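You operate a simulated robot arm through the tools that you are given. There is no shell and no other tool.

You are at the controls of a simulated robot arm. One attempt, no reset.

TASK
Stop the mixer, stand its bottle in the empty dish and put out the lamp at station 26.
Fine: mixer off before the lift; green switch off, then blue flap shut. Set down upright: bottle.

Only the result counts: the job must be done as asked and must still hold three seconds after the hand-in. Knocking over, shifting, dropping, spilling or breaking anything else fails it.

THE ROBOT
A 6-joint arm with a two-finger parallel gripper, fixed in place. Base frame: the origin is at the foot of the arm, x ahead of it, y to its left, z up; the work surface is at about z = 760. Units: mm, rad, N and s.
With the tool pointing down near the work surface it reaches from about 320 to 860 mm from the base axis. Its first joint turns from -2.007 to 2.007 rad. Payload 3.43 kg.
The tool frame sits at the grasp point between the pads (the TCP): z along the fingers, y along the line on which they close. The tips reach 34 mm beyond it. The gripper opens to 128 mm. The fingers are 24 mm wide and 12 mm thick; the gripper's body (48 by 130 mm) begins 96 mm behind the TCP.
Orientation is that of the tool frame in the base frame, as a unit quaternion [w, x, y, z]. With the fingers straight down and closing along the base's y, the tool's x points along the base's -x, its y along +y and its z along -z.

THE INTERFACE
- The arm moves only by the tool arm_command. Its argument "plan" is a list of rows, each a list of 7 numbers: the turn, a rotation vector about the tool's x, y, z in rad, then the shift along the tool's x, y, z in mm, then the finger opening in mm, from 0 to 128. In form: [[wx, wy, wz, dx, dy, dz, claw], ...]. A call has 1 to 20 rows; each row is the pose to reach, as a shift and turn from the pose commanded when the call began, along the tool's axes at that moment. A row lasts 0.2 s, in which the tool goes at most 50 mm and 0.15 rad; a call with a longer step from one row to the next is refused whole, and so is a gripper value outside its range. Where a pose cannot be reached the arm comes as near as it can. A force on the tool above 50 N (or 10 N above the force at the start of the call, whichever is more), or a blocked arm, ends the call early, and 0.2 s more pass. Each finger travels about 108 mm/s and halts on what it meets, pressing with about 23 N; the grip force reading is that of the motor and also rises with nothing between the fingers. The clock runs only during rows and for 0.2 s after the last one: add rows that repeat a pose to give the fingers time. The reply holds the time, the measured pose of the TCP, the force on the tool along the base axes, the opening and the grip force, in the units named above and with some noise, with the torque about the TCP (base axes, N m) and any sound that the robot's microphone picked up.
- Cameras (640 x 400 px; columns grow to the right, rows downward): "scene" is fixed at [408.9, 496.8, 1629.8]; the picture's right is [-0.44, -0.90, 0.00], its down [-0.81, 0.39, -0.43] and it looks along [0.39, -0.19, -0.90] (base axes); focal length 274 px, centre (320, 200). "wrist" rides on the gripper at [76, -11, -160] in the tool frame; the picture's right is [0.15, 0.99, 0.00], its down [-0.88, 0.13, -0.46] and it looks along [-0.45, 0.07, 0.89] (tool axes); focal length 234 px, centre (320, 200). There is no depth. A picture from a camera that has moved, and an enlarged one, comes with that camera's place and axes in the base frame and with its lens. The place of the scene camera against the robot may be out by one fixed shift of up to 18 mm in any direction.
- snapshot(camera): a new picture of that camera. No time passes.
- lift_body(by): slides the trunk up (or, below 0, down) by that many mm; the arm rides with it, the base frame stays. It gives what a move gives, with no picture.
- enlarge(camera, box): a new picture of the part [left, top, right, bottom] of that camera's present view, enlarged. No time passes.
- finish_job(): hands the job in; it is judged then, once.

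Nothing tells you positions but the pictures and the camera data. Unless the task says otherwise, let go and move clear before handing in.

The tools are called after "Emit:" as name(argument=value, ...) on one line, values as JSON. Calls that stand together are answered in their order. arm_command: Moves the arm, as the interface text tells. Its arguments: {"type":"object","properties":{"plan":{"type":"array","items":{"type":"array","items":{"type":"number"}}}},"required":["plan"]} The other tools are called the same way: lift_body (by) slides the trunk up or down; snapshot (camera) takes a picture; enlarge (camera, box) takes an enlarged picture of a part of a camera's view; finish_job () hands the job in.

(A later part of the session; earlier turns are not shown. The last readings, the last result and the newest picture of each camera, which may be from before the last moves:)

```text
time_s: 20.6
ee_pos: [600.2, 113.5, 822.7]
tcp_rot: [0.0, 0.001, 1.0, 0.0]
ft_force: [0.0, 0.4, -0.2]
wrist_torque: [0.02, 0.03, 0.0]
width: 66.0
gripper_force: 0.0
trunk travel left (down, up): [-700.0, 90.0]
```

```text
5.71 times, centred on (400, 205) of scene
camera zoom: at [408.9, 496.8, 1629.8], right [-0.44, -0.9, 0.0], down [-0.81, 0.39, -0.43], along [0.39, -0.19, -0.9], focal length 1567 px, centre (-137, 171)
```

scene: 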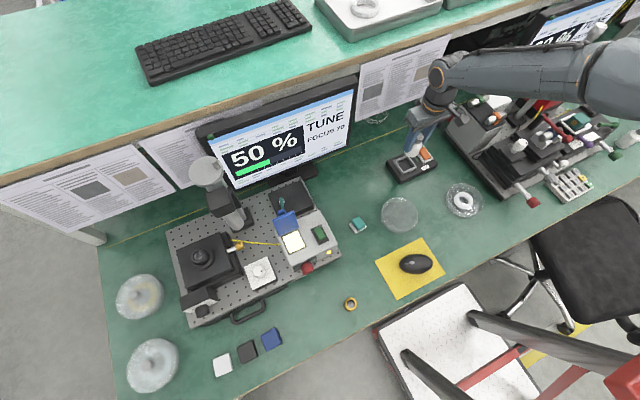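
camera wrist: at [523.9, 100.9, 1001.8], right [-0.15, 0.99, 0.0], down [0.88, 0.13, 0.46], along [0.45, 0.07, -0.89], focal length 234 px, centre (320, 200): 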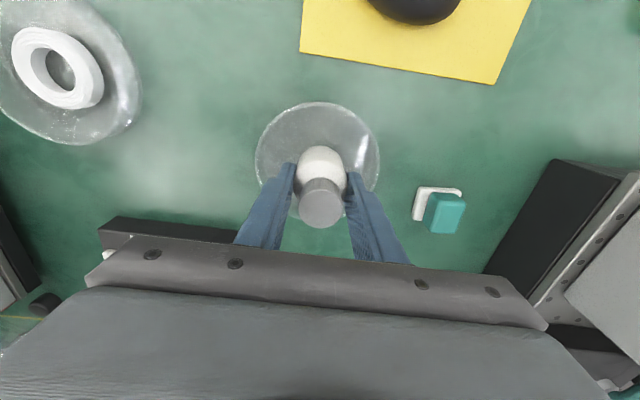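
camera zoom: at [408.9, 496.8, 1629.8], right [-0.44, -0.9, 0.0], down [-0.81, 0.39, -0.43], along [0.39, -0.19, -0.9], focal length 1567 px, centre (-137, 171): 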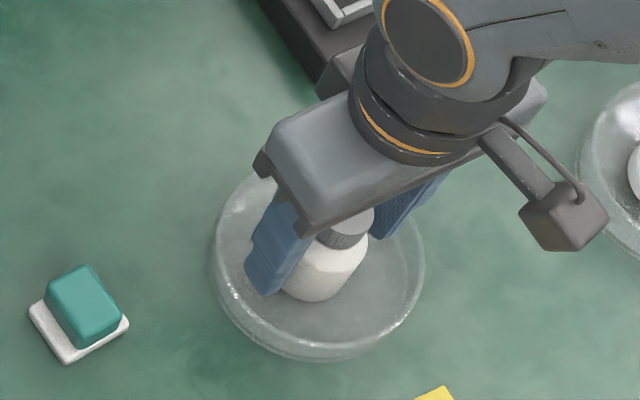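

The bottle stands upright in the dish. I'll rise straight up, then carry the camera high over toward the lamp box.

Emit:
arm_command(plan=[[0, 0, 0, 0, 0, -15, 66], [0, 0, 0, 0, 0, -45, 66], [0, 0, 0, 0, 0, -90, 66], [0, 0, 0, 0, 0, -135, 66], [0, 0, 0, 0, 0, -180, 40], [0, 0, 0, 0, 0, -225, 10], [0, 0, 0, 5, 40, -245, 0], [0, 0, 0, 10, 85, -255, 0], [0, 0, 0, 15, 130, -260, 0], [0, 0, 0, 20, 175, -260, 0], [0, 0, 0, 30, 220, -260, 0], [0, 0, 0, 35, 265, -260, 0], [0, 0, 0, 40, 290, -260, 0], [0, 0, 0, 40, 290, -260, 0]])

Emit:
snapshot(camera="wrist")

Emit:
snapshot(camera="scene")

```text
time_s: 23.6
ee_pos: [562.0, 404.2, 1085.2]
tcp_rot: [0.0, 0.0, 1.0, 0.0]
ft_force: [-0.7, -0.6, 0.3]
wrist_torque: [0.02, 0.01, 0.0]
width: 0.2
gripper_force: 23.1
trunk travel left (down, up): [-700.0, 90.0]
```

```text
taken
camera wrist: at [486.1, 392.5, 1244.8], right [-0.15, 0.99, 0.0], down [0.88, 0.13, 0.46], along [0.45, 0.07, -0.89], focal length 234 px, centre (320, 200)
```

wrist: 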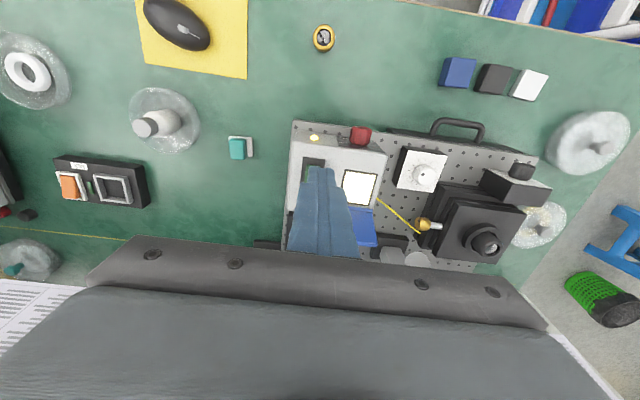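

```text
taken
```

scene: 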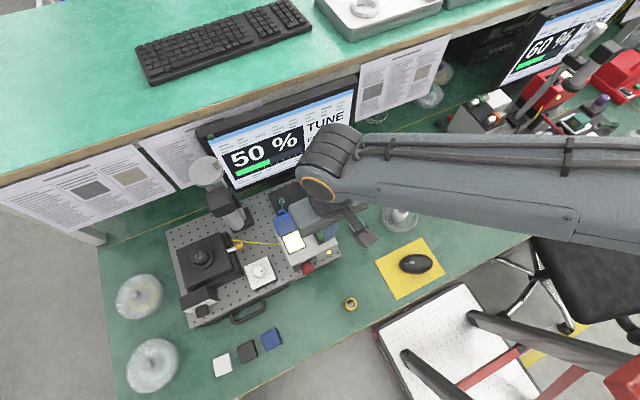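

The bottle stands in the dish and the lamp box is in view. I'll enlarge to inspect the green switch, flap and any station label.

Emit:
enlarge(camera="wrist", box=[270, 110, 450, 270])

Emit:
enlarge(camera="wrist", box=[280, 110, 400, 180])

Emit:
enlarge(camera="scene", box=[260, 180, 340, 290])

Emit:
enlarge(camera="scene", box=[440, 0, 640, 170])

```text
2.50 times, centred on (360, 190) of wrist
camera zoom: at [486.1, 392.5, 1244.8], right [-0.15, 0.99, 0.0], down [0.88, 0.13, 0.46], along [0.45, 0.07, -0.89], focal length 585 px, centre (220, 225)
```

zoom: 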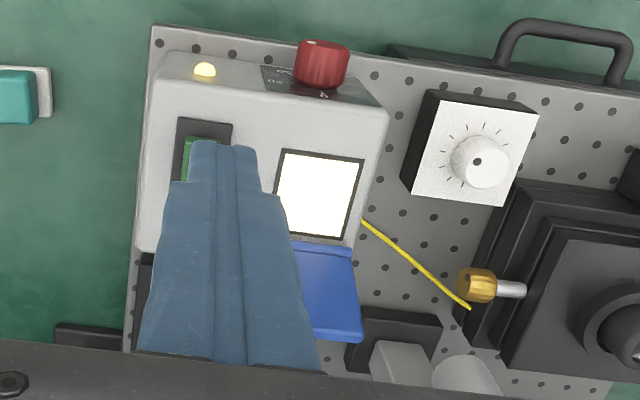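

```text
5.33 times, centred on (340, 145) of wrist
camera zoom: at [486.1, 392.5, 1244.8], right [-0.15, 0.99, 0.0], down [0.88, 0.13, 0.46], along [0.45, 0.07, -0.89], focal length 1249 px, centre (213, 493)
```

zoom: 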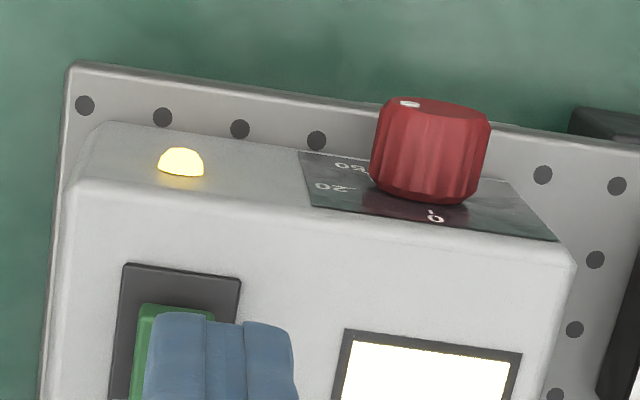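

```text
3.64 times, centred on (300, 235) of scene
camera zoom: at [408.9, 496.8, 1629.8], right [-0.44, -0.9, 0.0], down [-0.81, 0.39, -0.43], along [0.39, -0.19, -0.9], focal length 997 px, centre (393, 73)
```

zoom: 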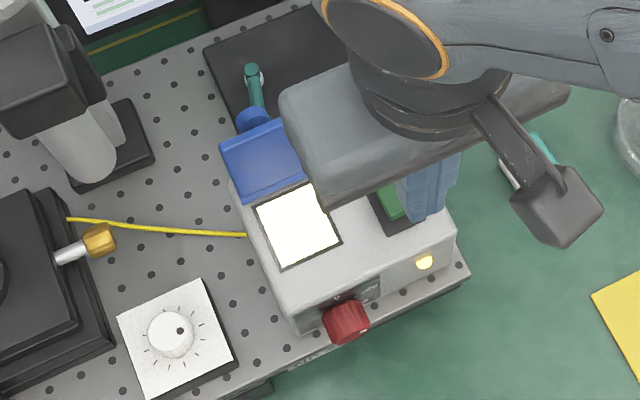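

```text
2.35 times, centred on (540, 85) of scene
camera zoom: at [408.9, 496.8, 1629.8], right [-0.44, -0.9, 0.0], down [-0.81, 0.39, -0.43], along [0.39, -0.19, -0.9], focal length 645 px, centre (-198, 471)
```

zoom: 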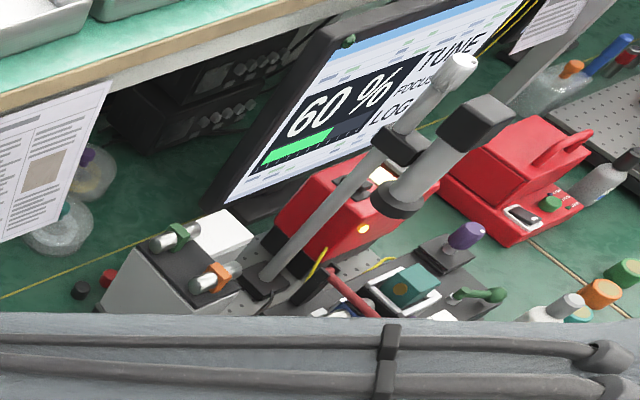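

The red box across the bench is a different lamp, with no green switch or blue flap. I'll check the text on this board's front edge to confirm the station number.

Emit:
enlarge(camera="scene", box=[285, 255, 345, 295])

Emit:
enlarge(camera="scene", box=[180, 280, 300, 340])

Emit:
enlarge(camera="wrist", box=[280, 110, 560, 170])

```text
10.00 times, centred on (315, 275) of scene
camera zoom: at [408.9, 496.8, 1629.8], right [-0.44, -0.9, 0.0], down [-0.81, 0.39, -0.43], along [0.39, -0.19, -0.9], focal length 2743 px, centre (370, -550)
```

zoom: 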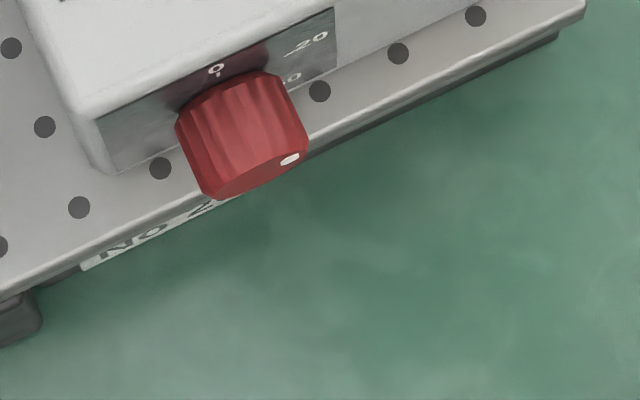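

```text
5.33 times, centred on (240, 310) of scene
camera zoom: at [408.9, 496.8, 1629.8], right [-0.44, -0.9, 0.0], down [-0.81, 0.39, -0.43], along [0.39, -0.19, -0.9], focal length 1463 px, centre (747, -387)
```

zoom: 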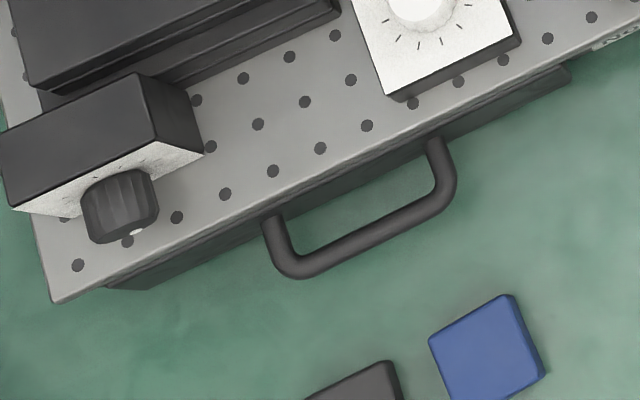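

```text
2.29 times, centred on (420, 140) of wrist
camera zoom: at [486.1, 392.5, 1244.8], right [-0.15, 0.99, 0.0], down [0.88, 0.13, 0.46], along [0.45, 0.07, -0.89], focal length 535 px, centre (91, 337)
```

zoom: 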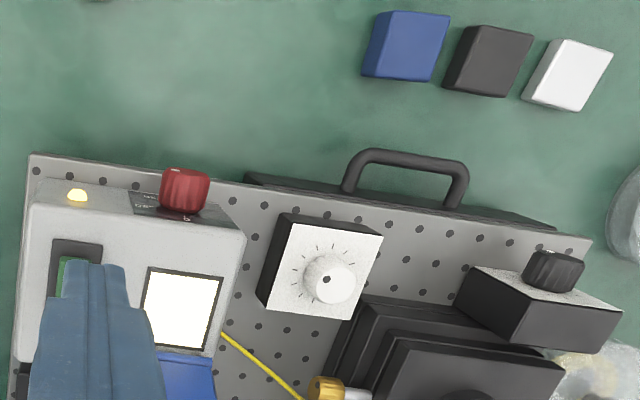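

The front edge reads "NO 2…", with the last digit hidden from this camera. I'll tilt and shift the wrist camera back to read it fully.

Emit:
arm_command(plan=[[0, -0.06, 0, 24, 7, 17, 0], [0, -0.12, 0, 49, 14, 34, 0], [0, -0.18, 0, 73, 21, 51, 0], [0, -0.24, 0, 98, 29, 68, 0], [0, -0.3, 0, 122, 36, 85, 0], [0, -0.3, 0, 122, 36, 85, 0]])

Emit:
snapshot(camera="wrist")

```text
time_s: 25.0
ee_pos: [435.9, 437.7, 998.1]
tcp_rot: [0.149, 0.0, 0.989, 0.0]
ft_force: [0.2, 0.5, 0.0]
wrist_torque: [0.01, -0.02, -0.03]
width: 0.0
gripper_force: 22.5
trunk travel left (down, up): [-700.0, 90.0]
```

```text
taken
camera wrist: at [316.5, 426.9, 1127.3], right [-0.14, 0.99, -0.04], down [0.71, 0.13, 0.7], along [0.69, 0.07, -0.72], focal length 234 px, centre (320, 200)
```

wrist: 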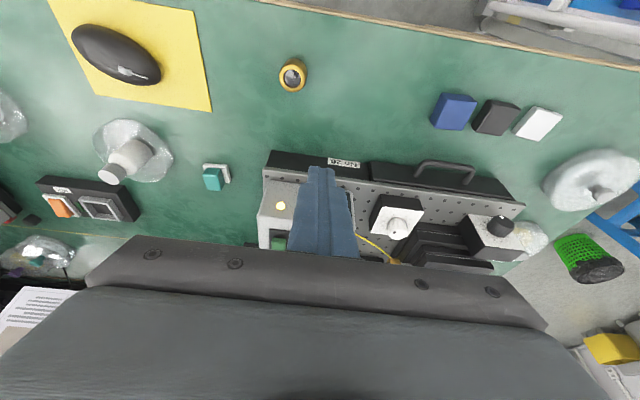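

Emit:
enlarge(camera="wrist", box=[310, 145, 380, 185])

Emit:
enlarge(camera="wrist", box=[80, 100, 250, 240])

```text
9.14 times, centred on (345, 165) of wrist
camera zoom: at [316.5, 426.9, 1127.3], right [-0.14, 0.99, -0.04], down [0.71, 0.13, 0.7], along [0.69, 0.07, -0.72], focal length 2141 px, centre (91, 520)
```

zoom: 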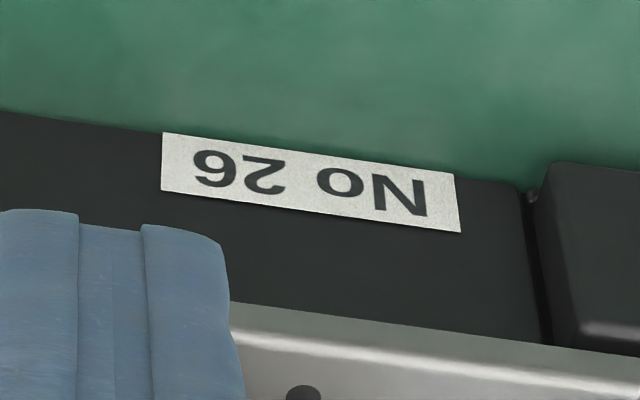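

```text
2.86 times, centred on (165, 170) of wrist
camera zoom: at [316.5, 426.9, 1127.3], right [-0.14, 0.99, -0.04], down [0.71, 0.13, 0.7], along [0.69, 0.07, -0.72], focal length 669 px, centre (763, 286)
```

zoom: 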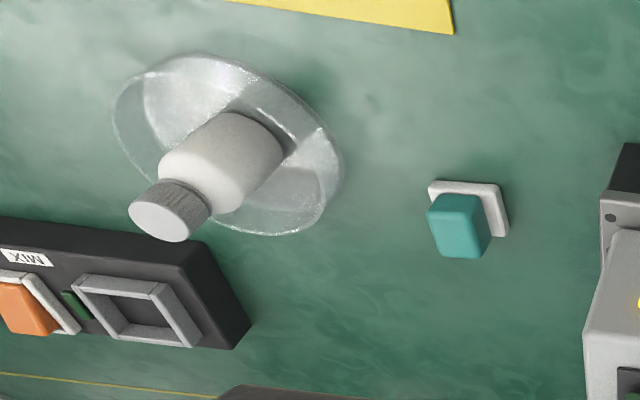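

The label reads "No 26", so this is the right lamp. The box top is at about z = 918, with the green rocker around x 590–632, y 400 and its front (-x) end raised. I'll level the tool and hover with open fingers to see it clearly.

Emit:
arm_command(plan=[[0, 0.06, 0, -27, -8, 6, 50], [0, 0.12, 0, -54, -15, 12, 90], [0, 0.18, 0, -82, -23, 18, 128], [0, 0.24, 0, -109, -30, 24, 128], [0, 0.3, 0, -136.3, -38, 29.6, 128], [0, 0.3, 0, -136.3, -38, 29.6, 128]])

Emit:
snapshot(camera="wrist")

Emit:
enlarge(camera="wrist", box=[240, 100, 440, 240])

```text
time_s: 26.4
ee_pos: [577.3, 398.0, 1008.6]
tcp_rot: [-0.001, 0.0, 1.0, 0.0]
ft_force: [0.0, 0.5, -0.6]
wrist_torque: [0.02, 0.03, 0.05]
width: 128.0
gripper_force: 0.1
trunk travel left (down, up): [-700.0, 90.0]
```

```text
taken
camera wrist: at [500.2, 387.7, 1168.5], right [-0.15, 0.99, 0.0], down [0.88, 0.13, 0.46], along [0.45, 0.07, -0.89], focal length 234 px, centre (320, 200)
```

wrist: 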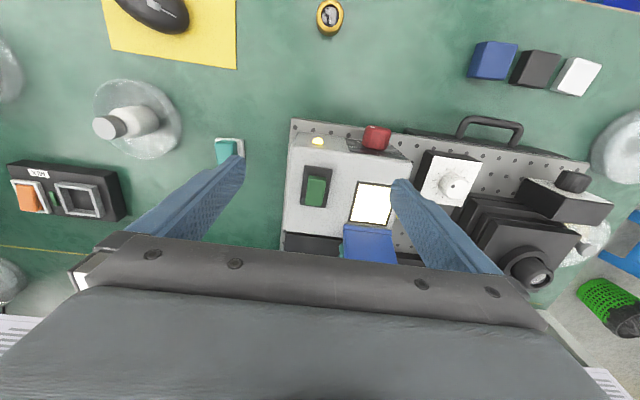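

```text
2.86 times, centred on (340, 170) of wrist
camera zoom: at [500.2, 387.7, 1168.5], right [-0.15, 0.99, 0.0], down [0.88, 0.13, 0.46], along [0.45, 0.07, -0.89], focal length 669 px, centre (263, 286)
```

zoom: 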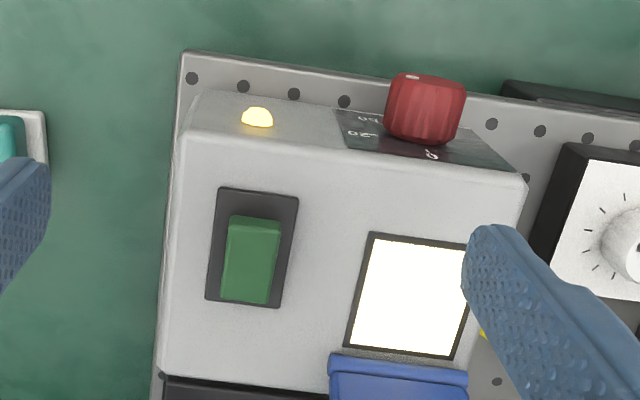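

The green rocker is clearly visible: bezel x 586–636, centred on y = 400. I'll close the fingers and hover over its front half.

Emit:
arm_command(plan=[[0, 0, 0, 0, 0, 0, 85], [0, 0, 0, 0, 0, 0, 40], [0, 0, 0, -12, 1, 0, 0], [0, 0, 0, -22.8, 1.3, 10, 0], [0, 0, 0, -22.8, 1.3, 22, 0], [0, 0, 0, -22.8, 1.3, 22, 0]])

Emit:
enlarge(camera="wrist", box=[240, 100, 440, 240])

Emit:
enlarge(camera="scene", box=[260, 180, 360, 290])

```text
time_s: 27.8
ee_pos: [599.2, 402.3, 988.2]
tcp_rot: [0.0, 0.001, 1.0, 0.0]
ft_force: [-0.2, -0.1, 0.0]
wrist_torque: [0.0, -0.01, 0.0]
width: 0.3
gripper_force: 23.2
trunk travel left (down, up): [-700.0, 90.0]
```

```text
2.86 times, centred on (340, 170) of wrist
camera zoom: at [523.8, 390.6, 1146.5], right [-0.15, 0.99, 0.0], down [0.88, 0.13, 0.46], along [0.45, 0.07, -0.89], focal length 669 px, centre (263, 286)
```

zoom: 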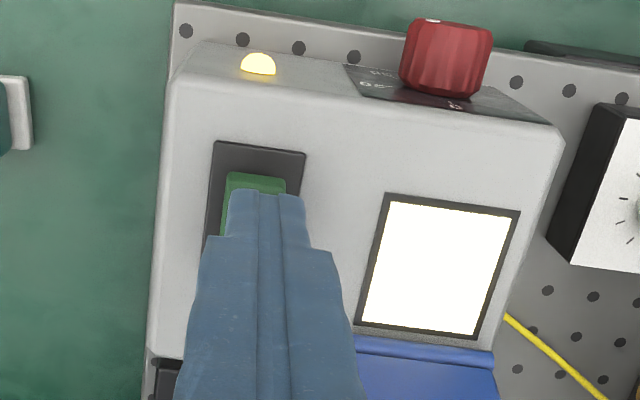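

```text
3.64 times, centred on (310, 235) of scene
camera zoom: at [408.9, 496.8, 1629.8], right [-0.44, -0.9, 0.0], down [-0.81, 0.39, -0.43], along [0.39, -0.19, -0.9], focal length 997 px, centre (356, 73)
```

zoom: 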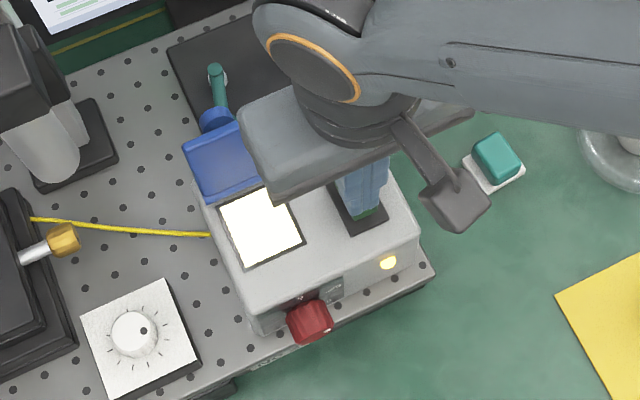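

The tip is aligned over the raised end. Pressing down in small steps.

Emit:
arm_command(plan=[[0, 0, 0, 1, -1.5, 6, 0], [0, 0, 0, 1, -1.5, 12, 0], [0, 0, 0, 1, -1.5, 16, 0], [0, 0, 0, 1, -1.5, 20, 0], [0, 0, 0, 1, -1.5, 23, 0], [0, 0, 0, 1, -1.5, 26, 0]])

Emit:
enlarge(camera="wrist", box=[240, 80, 440, 240])

Emit:
enlarge(camera="scene", box=[260, 180, 360, 290])

```text
time_s: 29.2
ee_pos: [598.0, 400.1, 968.4]
tcp_rot: [0.002, -0.001, 1.0, 0.002]
ft_force: [-13.6, -8.7, 22.4]
wrist_torque: [-0.44, 0.23, -0.17]
width: 0.1
gripper_force: 23.0
trunk travel left (down, up): [-700.0, 90.0]
stopped in row 6: the force on the tool passed its limit at 54 N (the readings are from after the stop); the commanded pose is now the measured one
```

```text
2.50 times, centred on (340, 160) of wrist
camera zoom: at [521.5, 388.7, 1128.1], right [-0.15, 0.99, 0.0], down [0.88, 0.13, 0.46], along [0.46, 0.07, -0.89], focal length 585 px, centre (270, 300)
```

zoom: 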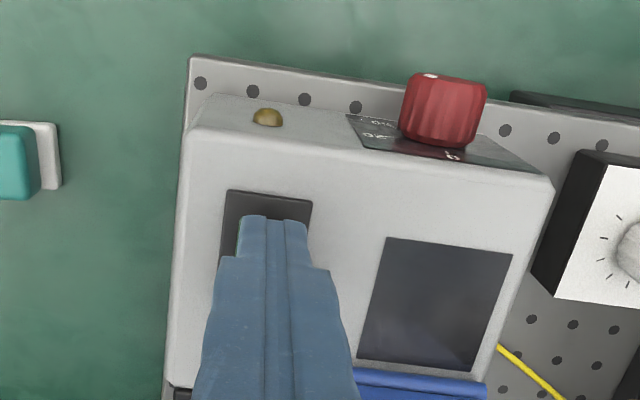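

```text
3.64 times, centred on (310, 235) of scene
camera zoom: at [408.9, 496.8, 1629.8], right [-0.44, -0.9, 0.0], down [-0.81, 0.39, -0.43], along [0.39, -0.19, -0.9], focal length 997 px, centre (356, 73)
```

zoom: 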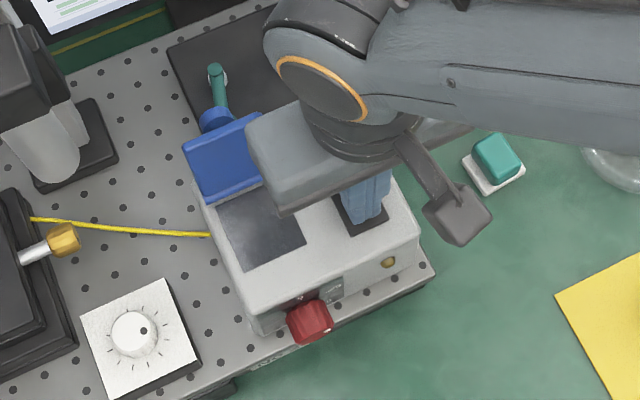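

The lamp window and indicator are dark. I'll retract straight up and check it stays off and nothing shifted.

Emit:
arm_command(plan=[[0, 0, 0, 0, 0, -5, 0], [0, 0, 0, 0, 0, -20, 0], [0, 0, 0, 0, 0, -60, 0], [0, 0, 0, 0, 0, -100, 0], [0, 0, 0, 0, 0, -100, 0]])

Emit:
snapshot(camera="wrist")

Emit:
enlarge(camera="scene", box=[250, 160, 350, 290])

Emit:
enlarge(camera="wrist", box=[280, 110, 440, 260])

```text
time_s: 30.4
ee_pos: [598.0, 398.1, 1069.9]
tcp_rot: [0.003, 0.0, 1.0, 0.002]
ft_force: [0.2, -0.2, 0.6]
wrist_torque: [-0.01, -0.01, -0.02]
width: 0.1
gripper_force: 22.7
trunk travel left (down, up): [-700.0, 90.0]
```

```text
taken
camera wrist: at [521.4, 386.6, 1228.3], right [-0.15, 0.99, 0.0], down [0.88, 0.13, 0.46], along [0.46, 0.07, -0.89], focal length 234 px, centre (320, 200)
```

wrist: 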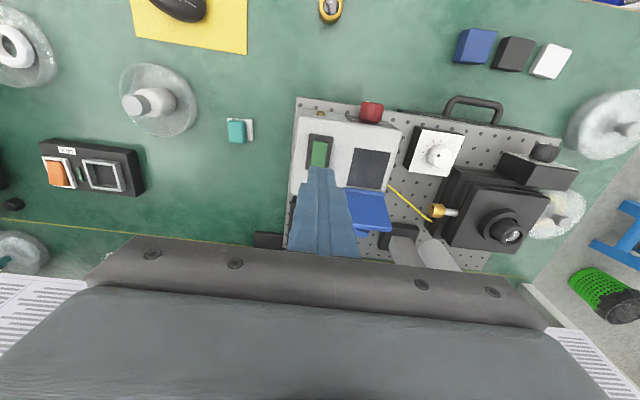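

```text
3.08 times, centred on (300, 225) of scene
camera zoom: at [408.9, 496.8, 1629.8], right [-0.44, -0.9, 0.0], down [-0.81, 0.39, -0.43], along [0.39, -0.19, -0.9], focal length 844 px, centre (382, 123)
```

zoom: 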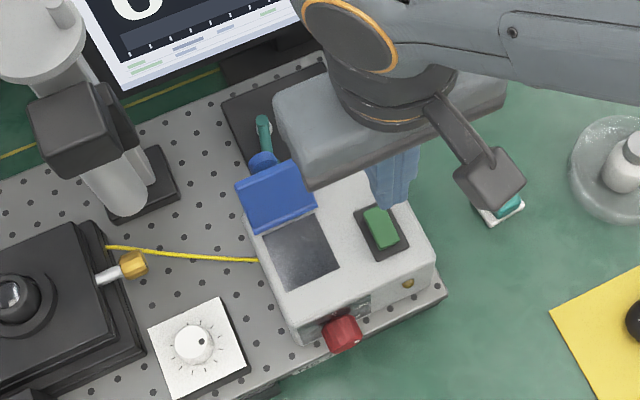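

```text
2.67 times, centred on (360, 185) of wrist
camera zoom: at [521.4, 386.6, 1228.3], right [-0.15, 0.99, 0.0], down [0.88, 0.13, 0.46], along [0.46, 0.07, -0.89], focal length 624 px, centre (213, 240)
```

zoom: 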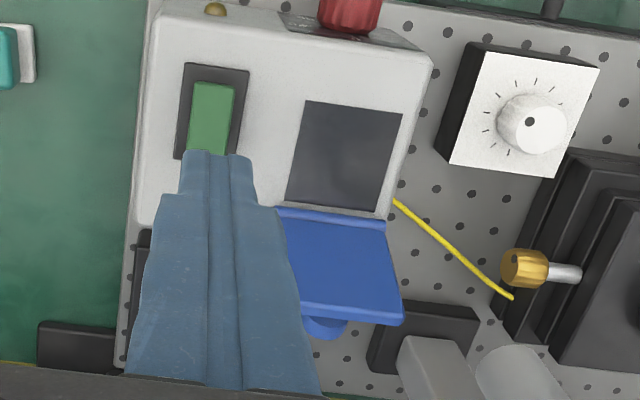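

The lamp is off and the rocker has flipped. The flap's hinge is near (654, 472, 920), it is about 62 mm wide (y 441–502), and its top edge is near (677, 476, 984), leaning back about 20°. I need a clear view of what is behind it before pushing.

Emit:
arm_command(plan=[[0, 0, 0, -10, -30, 0, 0], [0, 0, 0, -20, -65, 0, 0], [0, 0, 0, -40, -90, 0, 0], [0, 0, 0, -40, -90, 0, 0]])

Emit:
snapshot(camera="wrist")

Emit:
enlarge(camera="wrist", box=[340, 120, 520, 270])

Emit:
enlarge(camera="scene", box=[260, 160, 330, 240])

```text
time_s: 31.4
ee_pos: [640.5, 309.6, 1068.3]
tcp_rot: [0.004, 0.0, 1.0, 0.001]
ft_force: [1.1, 0.2, -0.8]
wrist_torque: [0.0, -0.01, 0.01]
width: 0.3
gripper_force: 23.1
trunk travel left (down, up): [-700.0, 90.0]
```

```text
taken
camera wrist: at [563.0, 297.6, 1226.8], right [-0.15, 0.99, 0.0], down [0.88, 0.13, 0.46], along [0.46, 0.07, -0.89], focal length 234 px, centre (320, 200)
```

wrist: 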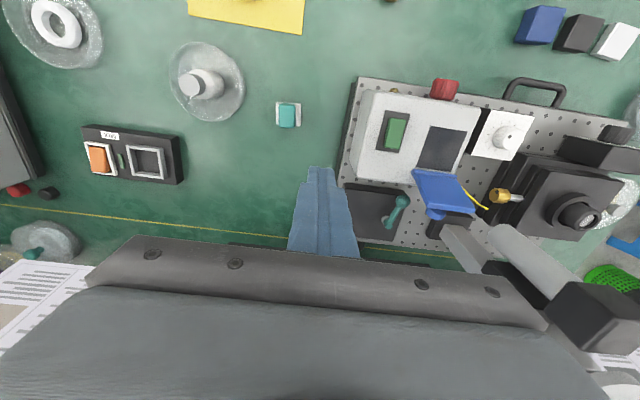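

```text
2.67 times, centred on (430, 195) of wrist
camera zoom: at [563.0, 297.6, 1226.8], right [-0.15, 0.99, 0.0], down [0.88, 0.13, 0.46], along [0.46, 0.07, -0.89], focal length 624 px, centre (27, 213)
```

zoom: 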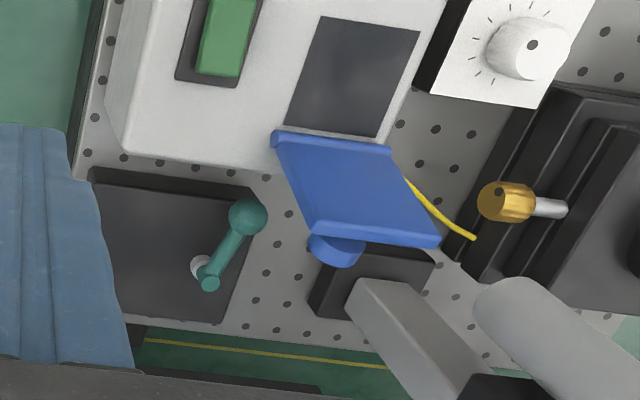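

```text
5.00 times, centred on (295, 200) of scene
camera zoom: at [408.9, 496.8, 1629.8], right [-0.44, -0.9, 0.0], down [-0.81, 0.39, -0.43], along [0.39, -0.19, -0.9], focal length 1371 px, centre (445, 200)
```

zoom: 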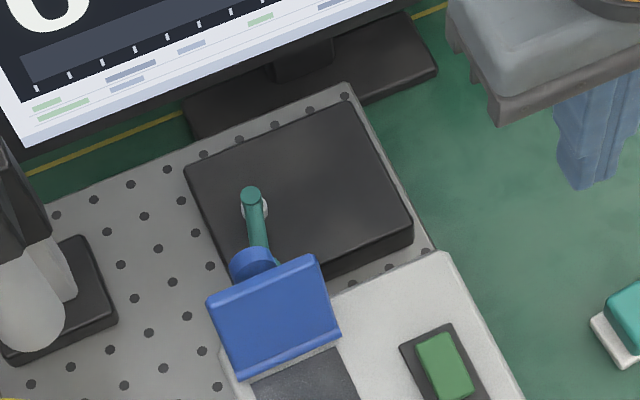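

The teal lever ball sits at about (718, 458, 887), below the flap's swing. The flap carries a blue knob on its back with the end near (699, 473, 959), and the microscope head is at y > 565. I'll pass behind the flap above everything and come in at y ≈ 462, checking reach as I go.

Emit:
arm_command(plan=[[0, 0.004, 0, -40, 0, 0, 0], [0, 0.008, 0, -82, 0, 0, 0], [0, 0.008, 0, -82, 40, 0, 0], [0, 0.008, 0, -82, 80, 0, 0], [0, 0.008, 0, -82, 115, 0, 0], [0, 0.008, 0, -82, 115, 0, 0]])

Emit:
snapshot(camera="wrist")

Emit:
enlarge(camera="scene", box=[180, 120, 360, 270])

```text
time_s: 32.8
ee_pos: [719.7, 427.8, 1067.5]
tcp_rot: [-0.002, 0.0, 1.0, 0.002]
ft_force: [0.1, 0.1, -0.3]
wrist_torque: [-0.01, 0.0, -0.01]
width: 0.0
gripper_force: 22.5
trunk travel left (down, up): [-700.0, 90.0]
```

```text
taken
camera wrist: at [644.2, 415.6, 1228.2], right [-0.15, 0.99, 0.0], down [0.88, 0.13, 0.45], along [0.45, 0.07, -0.89], focal length 234 px, centre (320, 200)
```

wrist: 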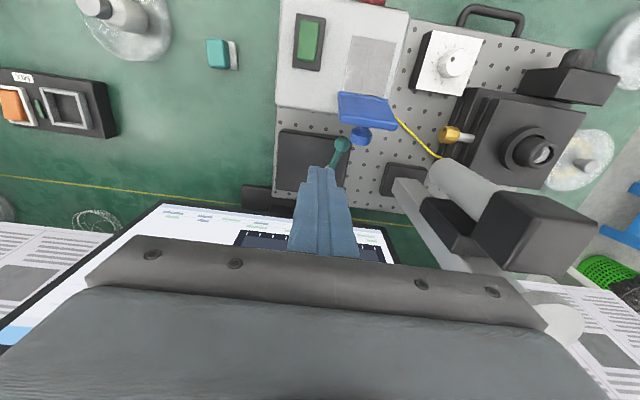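

```text
2.67 times, centred on (270, 195) of scene
camera zoom: at [408.9, 496.8, 1629.8], right [-0.44, -0.9, 0.0], down [-0.81, 0.39, -0.43], along [0.39, -0.19, -0.9], focal length 731 px, centre (453, 213)
```

zoom: 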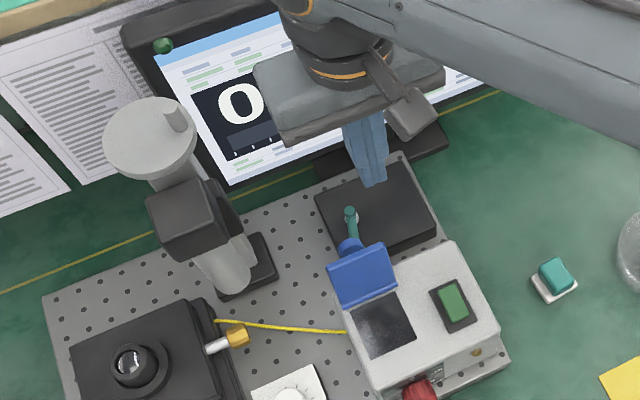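

The pose is holding well this far out. I'll shift to (728, 462) at this height and verify before descending behind the knob.

Emit:
arm_command(plan=[[0, 0, 0, -4, 18, 0, 0], [0, 0, 0, -8, 35, 0, 0], [0, 0, 0, -8, 35, 20, 0], [0, 0, 0, -8, 35, 20, 0]])

Emit:
snapshot(camera="wrist")

Emit:
enlarge(camera="scene", box=[200, 120, 340, 240])

Emit:
enlarge(camera="wrist", box=[270, 60, 430, 220])

```text
time_s: 33.8
ee_pos: [720.4, 456.9, 1047.5]
tcp_rot: [-0.001, 0.0, 1.0, 0.001]
ft_force: [-0.2, -0.5, -0.3]
wrist_torque: [0.01, 0.01, -0.01]
width: 0.0
gripper_force: 23.3
out of reach, approached as far as the arm can: row 2, 3, 4
trunk travel left (down, up): [-700.0, 90.0]
```

```text
taken
camera wrist: at [645.7, 445.9, 1207.3], right [-0.15, 0.99, 0.0], down [0.88, 0.13, 0.45], along [0.45, 0.07, -0.89], focal length 234 px, centre (320, 200)
```

wrist: 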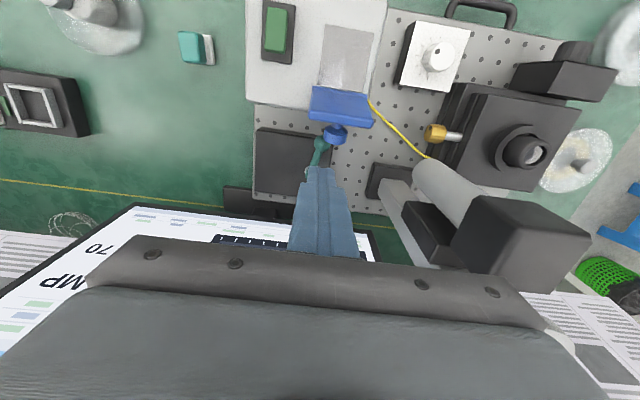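

```text
3.33 times, centred on (270, 180) of scene
camera zoom: at [408.9, 496.8, 1629.8], right [-0.44, -0.9, 0.0], down [-0.81, 0.39, -0.43], along [0.39, -0.19, -0.9], focal length 914 px, centre (487, 267)
```

zoom: 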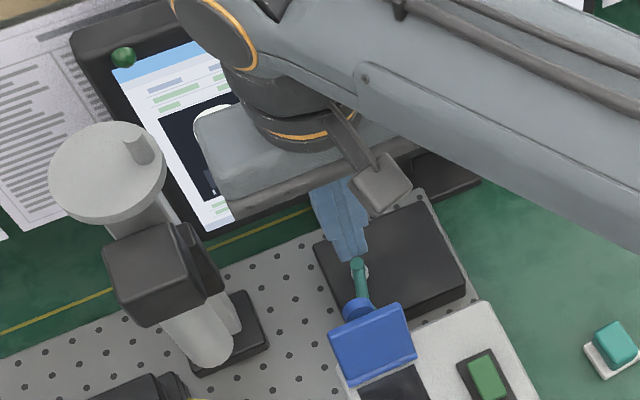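

```text
2.50 times, centred on (350, 140) of wrist
camera zoom: at [645.7, 445.9, 1207.3], right [-0.15, 0.99, 0.0], down [0.88, 0.13, 0.45], along [0.45, 0.07, -0.89], focal length 585 px, centre (245, 350)
```

zoom: 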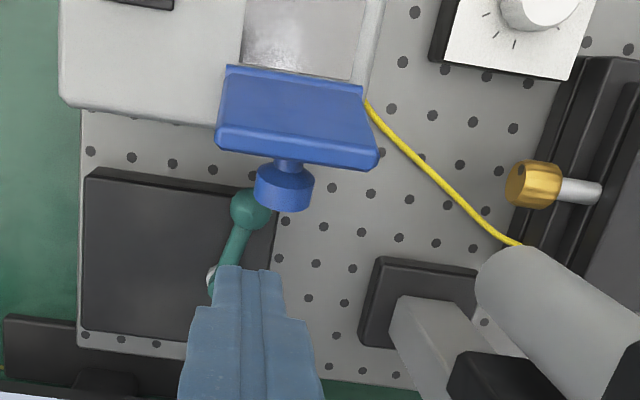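

I'm at the edge of reach, but the flap's back is clear: its free edge spans y 440–500 at x ≈ 675, z ≈ 984, and the knob spans y 458–483. I'll push on the flap's -y side beside the knob, so I'm shifting to y ≈ 442.

Emit:
arm_command(plan=[[0, 0, 0, 2, -9, 0, 0], [0, 0, 0, 3, -18, 0, 0], [0, 0, 0, 3, -18, 0, 0]])

Emit:
enlarge(camera="wrist", box=[270, 60, 430, 220])

```text
time_s: 34.6
ee_pos: [717.9, 439.5, 1046.8]
tcp_rot: [-0.003, 0.0, 1.0, 0.002]
ft_force: [-0.4, -0.2, 0.3]
wrist_torque: [0.01, -0.02, 0.02]
width: 0.1
gripper_force: 23.5
trunk travel left (down, up): [-700.0, 90.0]
```

```text
2.50 times, centred on (350, 140) of wrist
camera zoom: at [643.5, 427.5, 1206.6], right [-0.15, 0.99, 0.0], down [0.88, 0.13, 0.45], along [0.45, 0.07, -0.89], focal length 585 px, centre (245, 350)
```

zoom: 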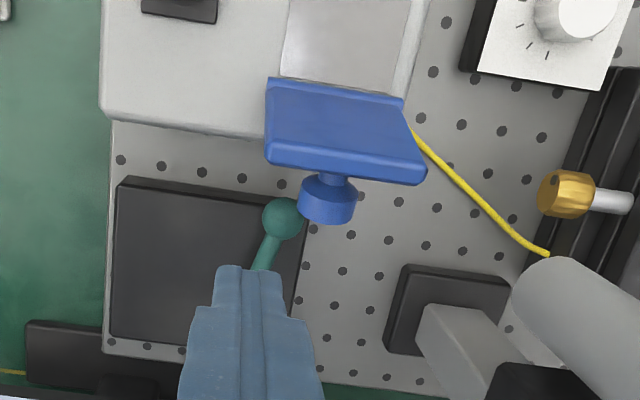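

Clear of the knob and aligned with the flap's edge. I'll descend behind the flap until the tips are at about z = 958, above the teal lever.

Emit:
arm_command(plan=[[0, 0, 0, 0, 2, 15, 0], [0, 0, 0, 0, 2, 30, 0], [0, 0, 0, 0, 2, 45, 0], [0, 0, 0, 0, 2, 55, 0], [0, 0, 0, 0, 2, 55, 0]])

Emit:
snapshot(camera="wrist")

Emit:
enlarge(camera="scene", box=[240, 150, 340, 250])

Emit:
enlarge(camera="wrist", box=[270, 60, 430, 220])

```text
time_s: 35.8
ee_pos: [717.2, 440.8, 991.4]
tcp_rot: [-0.001, -0.001, 1.0, 0.002]
ft_force: [0.5, -0.5, 0.3]
wrist_torque: [-0.04, 0.0, -0.03]
width: 0.0
gripper_force: 23.2
trunk travel left (down, up): [-700.0, 90.0]
```

```text
taken
camera wrist: at [642.7, 429.5, 1151.3], right [-0.15, 0.99, 0.0], down [0.88, 0.13, 0.45], along [0.45, 0.07, -0.89], focal length 234 px, centre (320, 200)
```

wrist: 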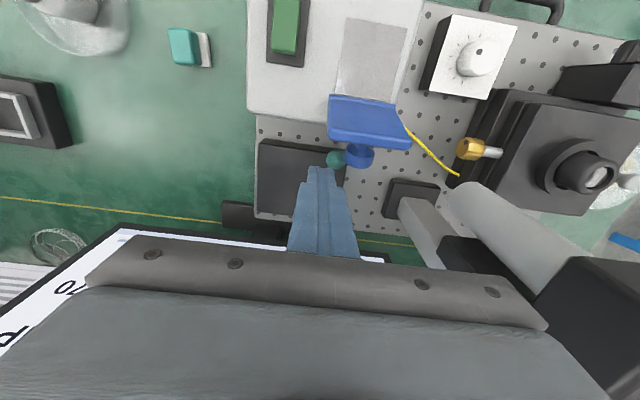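

```text
4.00 times, centred on (290, 200) of scene
camera zoom: at [408.9, 496.8, 1629.8], right [-0.44, -0.9, 0.0], down [-0.81, 0.39, -0.43], along [0.39, -0.19, -0.9], focal length 1097 px, centre (440, 200)
```

zoom: 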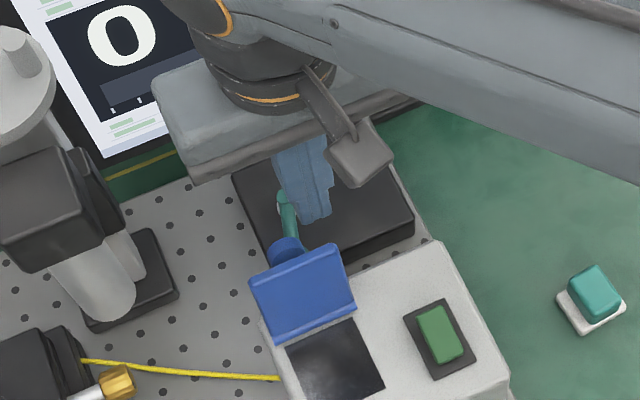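

```text
2.50 times, centred on (350, 140) of wrist
camera zoom: at [642.7, 429.5, 1151.3], right [-0.15, 0.99, 0.0], down [0.88, 0.13, 0.45], along [0.45, 0.07, -0.89], focal length 585 px, centre (245, 350)
```

zoom: 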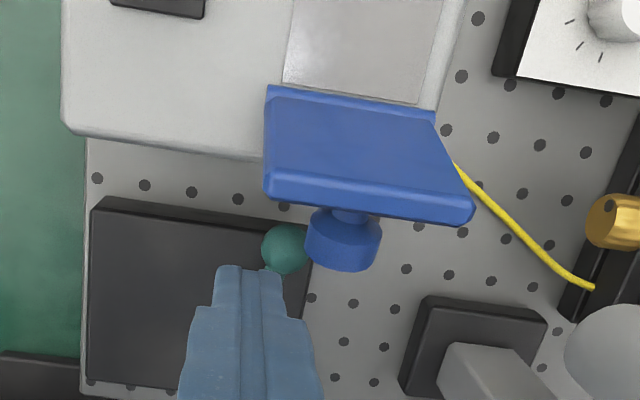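

The fingertips overlap the flap edge by about 13 mm and clear the knob and lever. Pushing the flap forward (-x) slowly.

Emit:
arm_command(plan=[[0, 0, 0, 12, 0, 0, 0], [0, 0, 0, 24, 0, 0, 0], [0, 0, 0, 32, 0, 0, 0], [0, 0, 0, 39, 0, 0, 0], [0, 0, 0, 46, 0, 0, 0], [0, 0, 0, 53, 0, 0, 0], [0, 0, 0, 60, 0, 0, 0]])

Emit:
snapshot(camera="wrist")

Emit:
enlarge(camera="scene", box=[240, 150, 340, 250])

```text
time_s: 37.4
ee_pos: [658.1, 441.3, 992.2]
tcp_rot: [-0.001, 0.0, 1.0, 0.002]
ft_force: [0.1, -0.7, 0.6]
wrist_torque: [0.0, 0.01, 0.03]
width: 0.0
gripper_force: 23.0
trunk travel left (down, up): [-700.0, 90.0]
```

```text
taken
camera wrist: at [582.6, 429.0, 1152.0], right [-0.15, 0.99, 0.0], down [0.88, 0.13, 0.45], along [0.45, 0.07, -0.89], focal length 234 px, centre (320, 200)
```

wrist: 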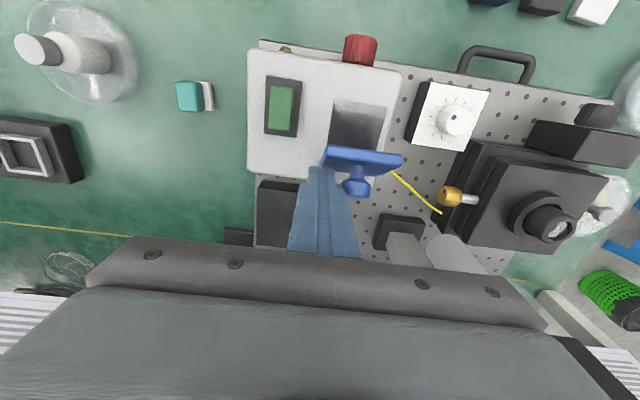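

```text
4.00 times, centred on (290, 200) of scene
camera zoom: at [408.9, 496.8, 1629.8], right [-0.44, -0.9, 0.0], down [-0.81, 0.39, -0.43], along [0.39, -0.19, -0.9], focal length 1097 px, centre (440, 200)
```

zoom: 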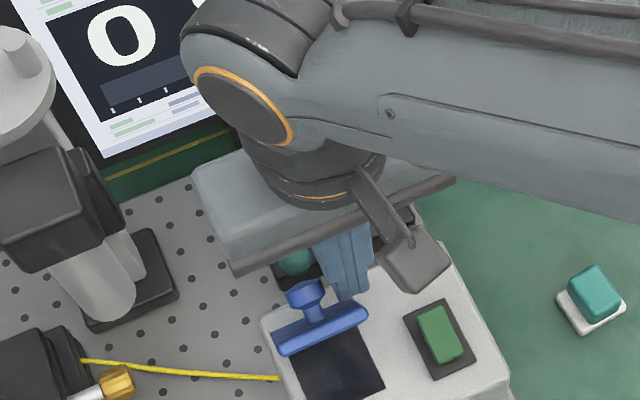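

The flap is moving with the push and is now just past vertical. I'll keep going.

Emit:
arm_command(plan=[[0, 0, 0, 8, 0, 0, 0], [0, 0, 0, 16, 0, 0, 0], [0, 0, 0, 24, 0, 0, 0], [0, 0, 0, 32, 0, 0, 0], [0, 0, 0, 38, 0, 0, 0], [0, 0, 0, 44, 0, 0, 0], [0, 0, 0, 44, 0, 0, 0]])

Emit:
snapshot(camera="wrist")

Emit:
enlarge(camera="scene", box=[240, 150, 340, 250])

```text
time_s: 39.0
ee_pos: [616.5, 441.8, 991.9]
tcp_rot: [-0.001, 0.0, 1.0, 0.001]
ft_force: [-0.5, -0.2, 0.4]
wrist_torque: [-0.01, 0.02, -0.04]
width: 0.0
gripper_force: 22.9
trunk travel left (down, up): [-700.0, 90.0]
```

```text
taken
camera wrist: at [539.3, 429.3, 1152.2], right [-0.15, 0.99, 0.0], down [0.88, 0.13, 0.45], along [0.45, 0.07, -0.89], focal length 234 px, centre (320, 200)
```

wrist: 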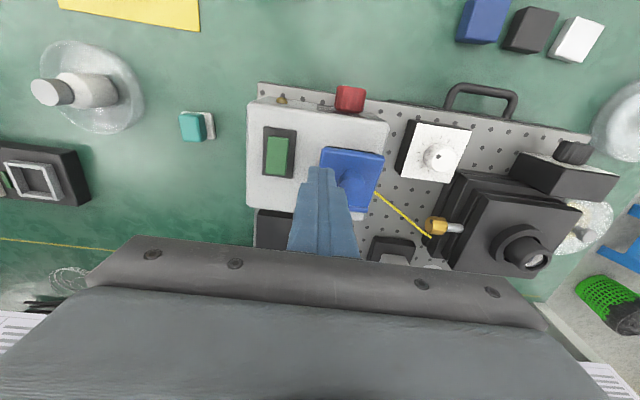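

```text
4.00 times, centred on (290, 200) of scene
camera zoom: at [408.9, 496.8, 1629.8], right [-0.44, -0.9, 0.0], down [-0.81, 0.39, -0.43], along [0.39, -0.19, -0.9], focal length 1097 px, centre (440, 200)
```

zoom: 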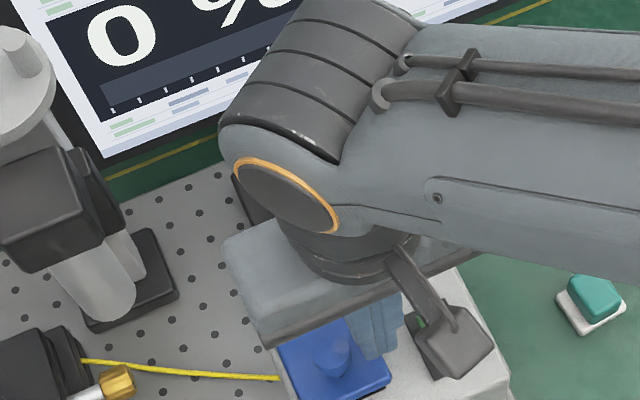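

The flap has swung over the window. I'll lift off and check whether it is fully shut.

Emit:
arm_command(plan=[[0, 0, 0, 0, 0, -30, 0], [0, 0, 0, 0, 0, -65, 0], [0, 0, 0, 10, -35, -80, 0], [0, 0, 0, 15, -75, -80, 0], [0, 0, 0, 20, -110, -80, 0], [0, 0, 0, 20, -110, -80, 0]])

Emit:
snapshot(camera="wrist")

Emit:
enlarge(camera="wrist", box=[330, 90, 490, 230])

Emit:
enlarge(camera="scene", box=[240, 170, 350, 290])

```text
time_s: 40.4
ee_pos: [593.2, 331.1, 1072.6]
tcp_rot: [0.0, -0.001, 1.0, 0.002]
ft_force: [-0.2, -0.5, -0.4]
wrist_torque: [0.05, -0.01, -0.01]
width: 0.1
gripper_force: 22.6
trunk travel left (down, up): [-700.0, 90.0]
```

```text
taken
camera wrist: at [518.3, 319.4, 1232.7], right [-0.15, 0.99, 0.0], down [0.88, 0.13, 0.45], along [0.45, 0.07, -0.89], focal length 234 px, centre (320, 200)
```

wrist: 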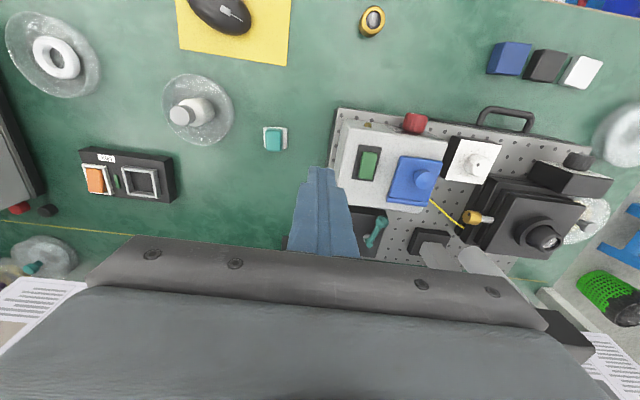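

```text
2.86 times, centred on (410, 160) of wrist
camera zoom: at [518.3, 319.4, 1232.7], right [-0.15, 0.99, 0.0], down [0.88, 0.13, 0.45], along [0.45, 0.07, -0.89], focal length 669 px, centre (63, 314)
```

zoom: 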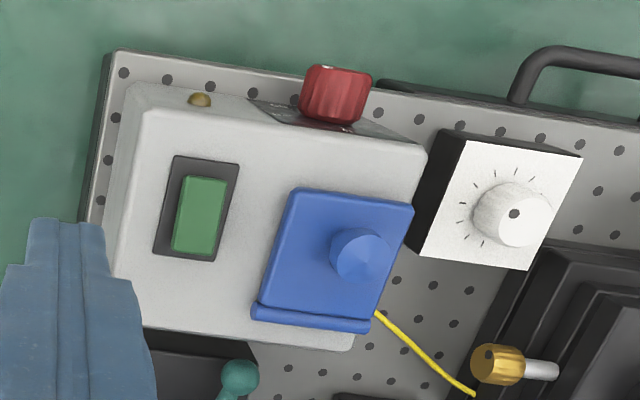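

```text
3.33 times, centred on (295, 230) of scene
camera zoom: at [408.9, 496.8, 1629.8], right [-0.44, -0.9, 0.0], down [-0.81, 0.39, -0.43], along [0.39, -0.19, -0.9], focal length 914 px, centre (403, 100)
```

zoom: 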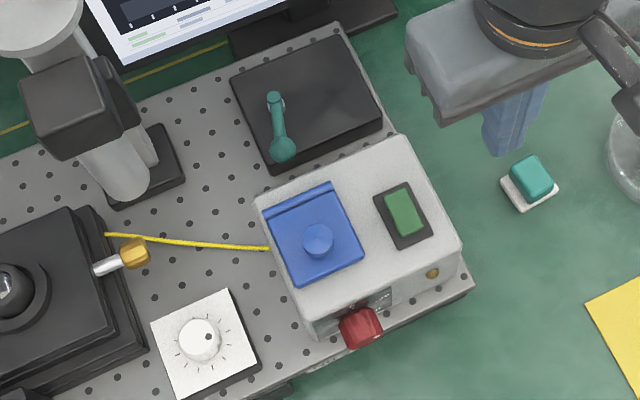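

The flap lies over the window and looks flat. To be sure it's seated, I'll press its free end lightly beside the knob.

Emit:
arm_command(plan=[[0, 0, 0, -4, 40, 0, 0], [0, 0, 0, -8, 80, 0, 0], [0, 0, 0, -11, 112, 0, 0], [0, 0, 0, -11, 112, 35, 0], [0, 0, 0, -11, 112, 70, 0], [0, 0, 0, -11, 112, 95, 0], [0, 0, 0, -11, 112, 102, 0], [0, 0, 0, -11, 112, 102, 0]])

Emit:
enlarge(camera="wrist", box=[240, 80, 440, 240])

```text
time_s: 42.2
ee_pos: [604.1, 442.9, 970.4]
tcp_rot: [-0.002, 0.0, 1.0, 0.002]
ft_force: [0.5, -0.4, 1.0]
wrist_torque: [0.01, -0.01, -0.02]
width: 0.1
gripper_force: 22.3
trunk travel left (down, up): [-700.0, 90.0]
```

```text
2.50 times, centred on (340, 160) of wrist
camera zoom: at [528.8, 430.9, 1130.0], right [-0.15, 0.99, 0.0], down [0.88, 0.13, 0.45], along [0.45, 0.07, -0.89], focal length 585 px, centre (270, 300)
```

zoom: 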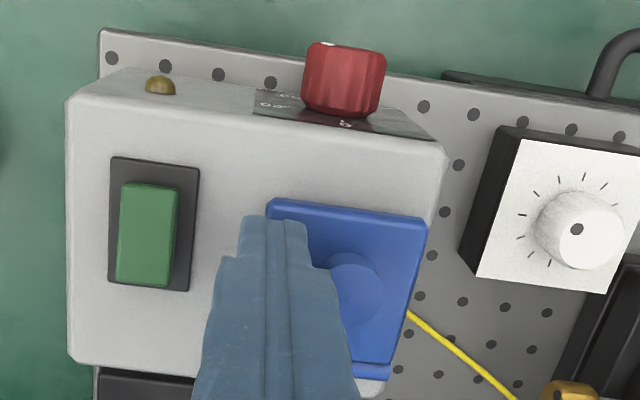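

Emit:
arm_command(plan=[[0, 0, 0, 0, 2, 3, 0], [0, 0, 0, 0, 2, 6, 0], [0, 0, 0, 0, 2, 8, 0], [0, 0, 0, 0, 2, 9, 0], [0, 0, 0, 0, 2, 10, 0]])

```text
time_s: 43.4
ee_pos: [605.6, 446.3, 966.6]
tcp_rot: [0.002, 0.0, 1.0, 0.004]
ft_force: [-7.9, -5.5, 20.6]
wrist_torque: [-0.2, 0.06, -0.08]
width: 0.0
gripper_force: 22.7
trunk travel left (down, up): [-700.0, 90.0]
stopped in row 5: the force on the tool passed its limit at 52 N (the readings are from after the stop); the commanded pose is now the measured one
```

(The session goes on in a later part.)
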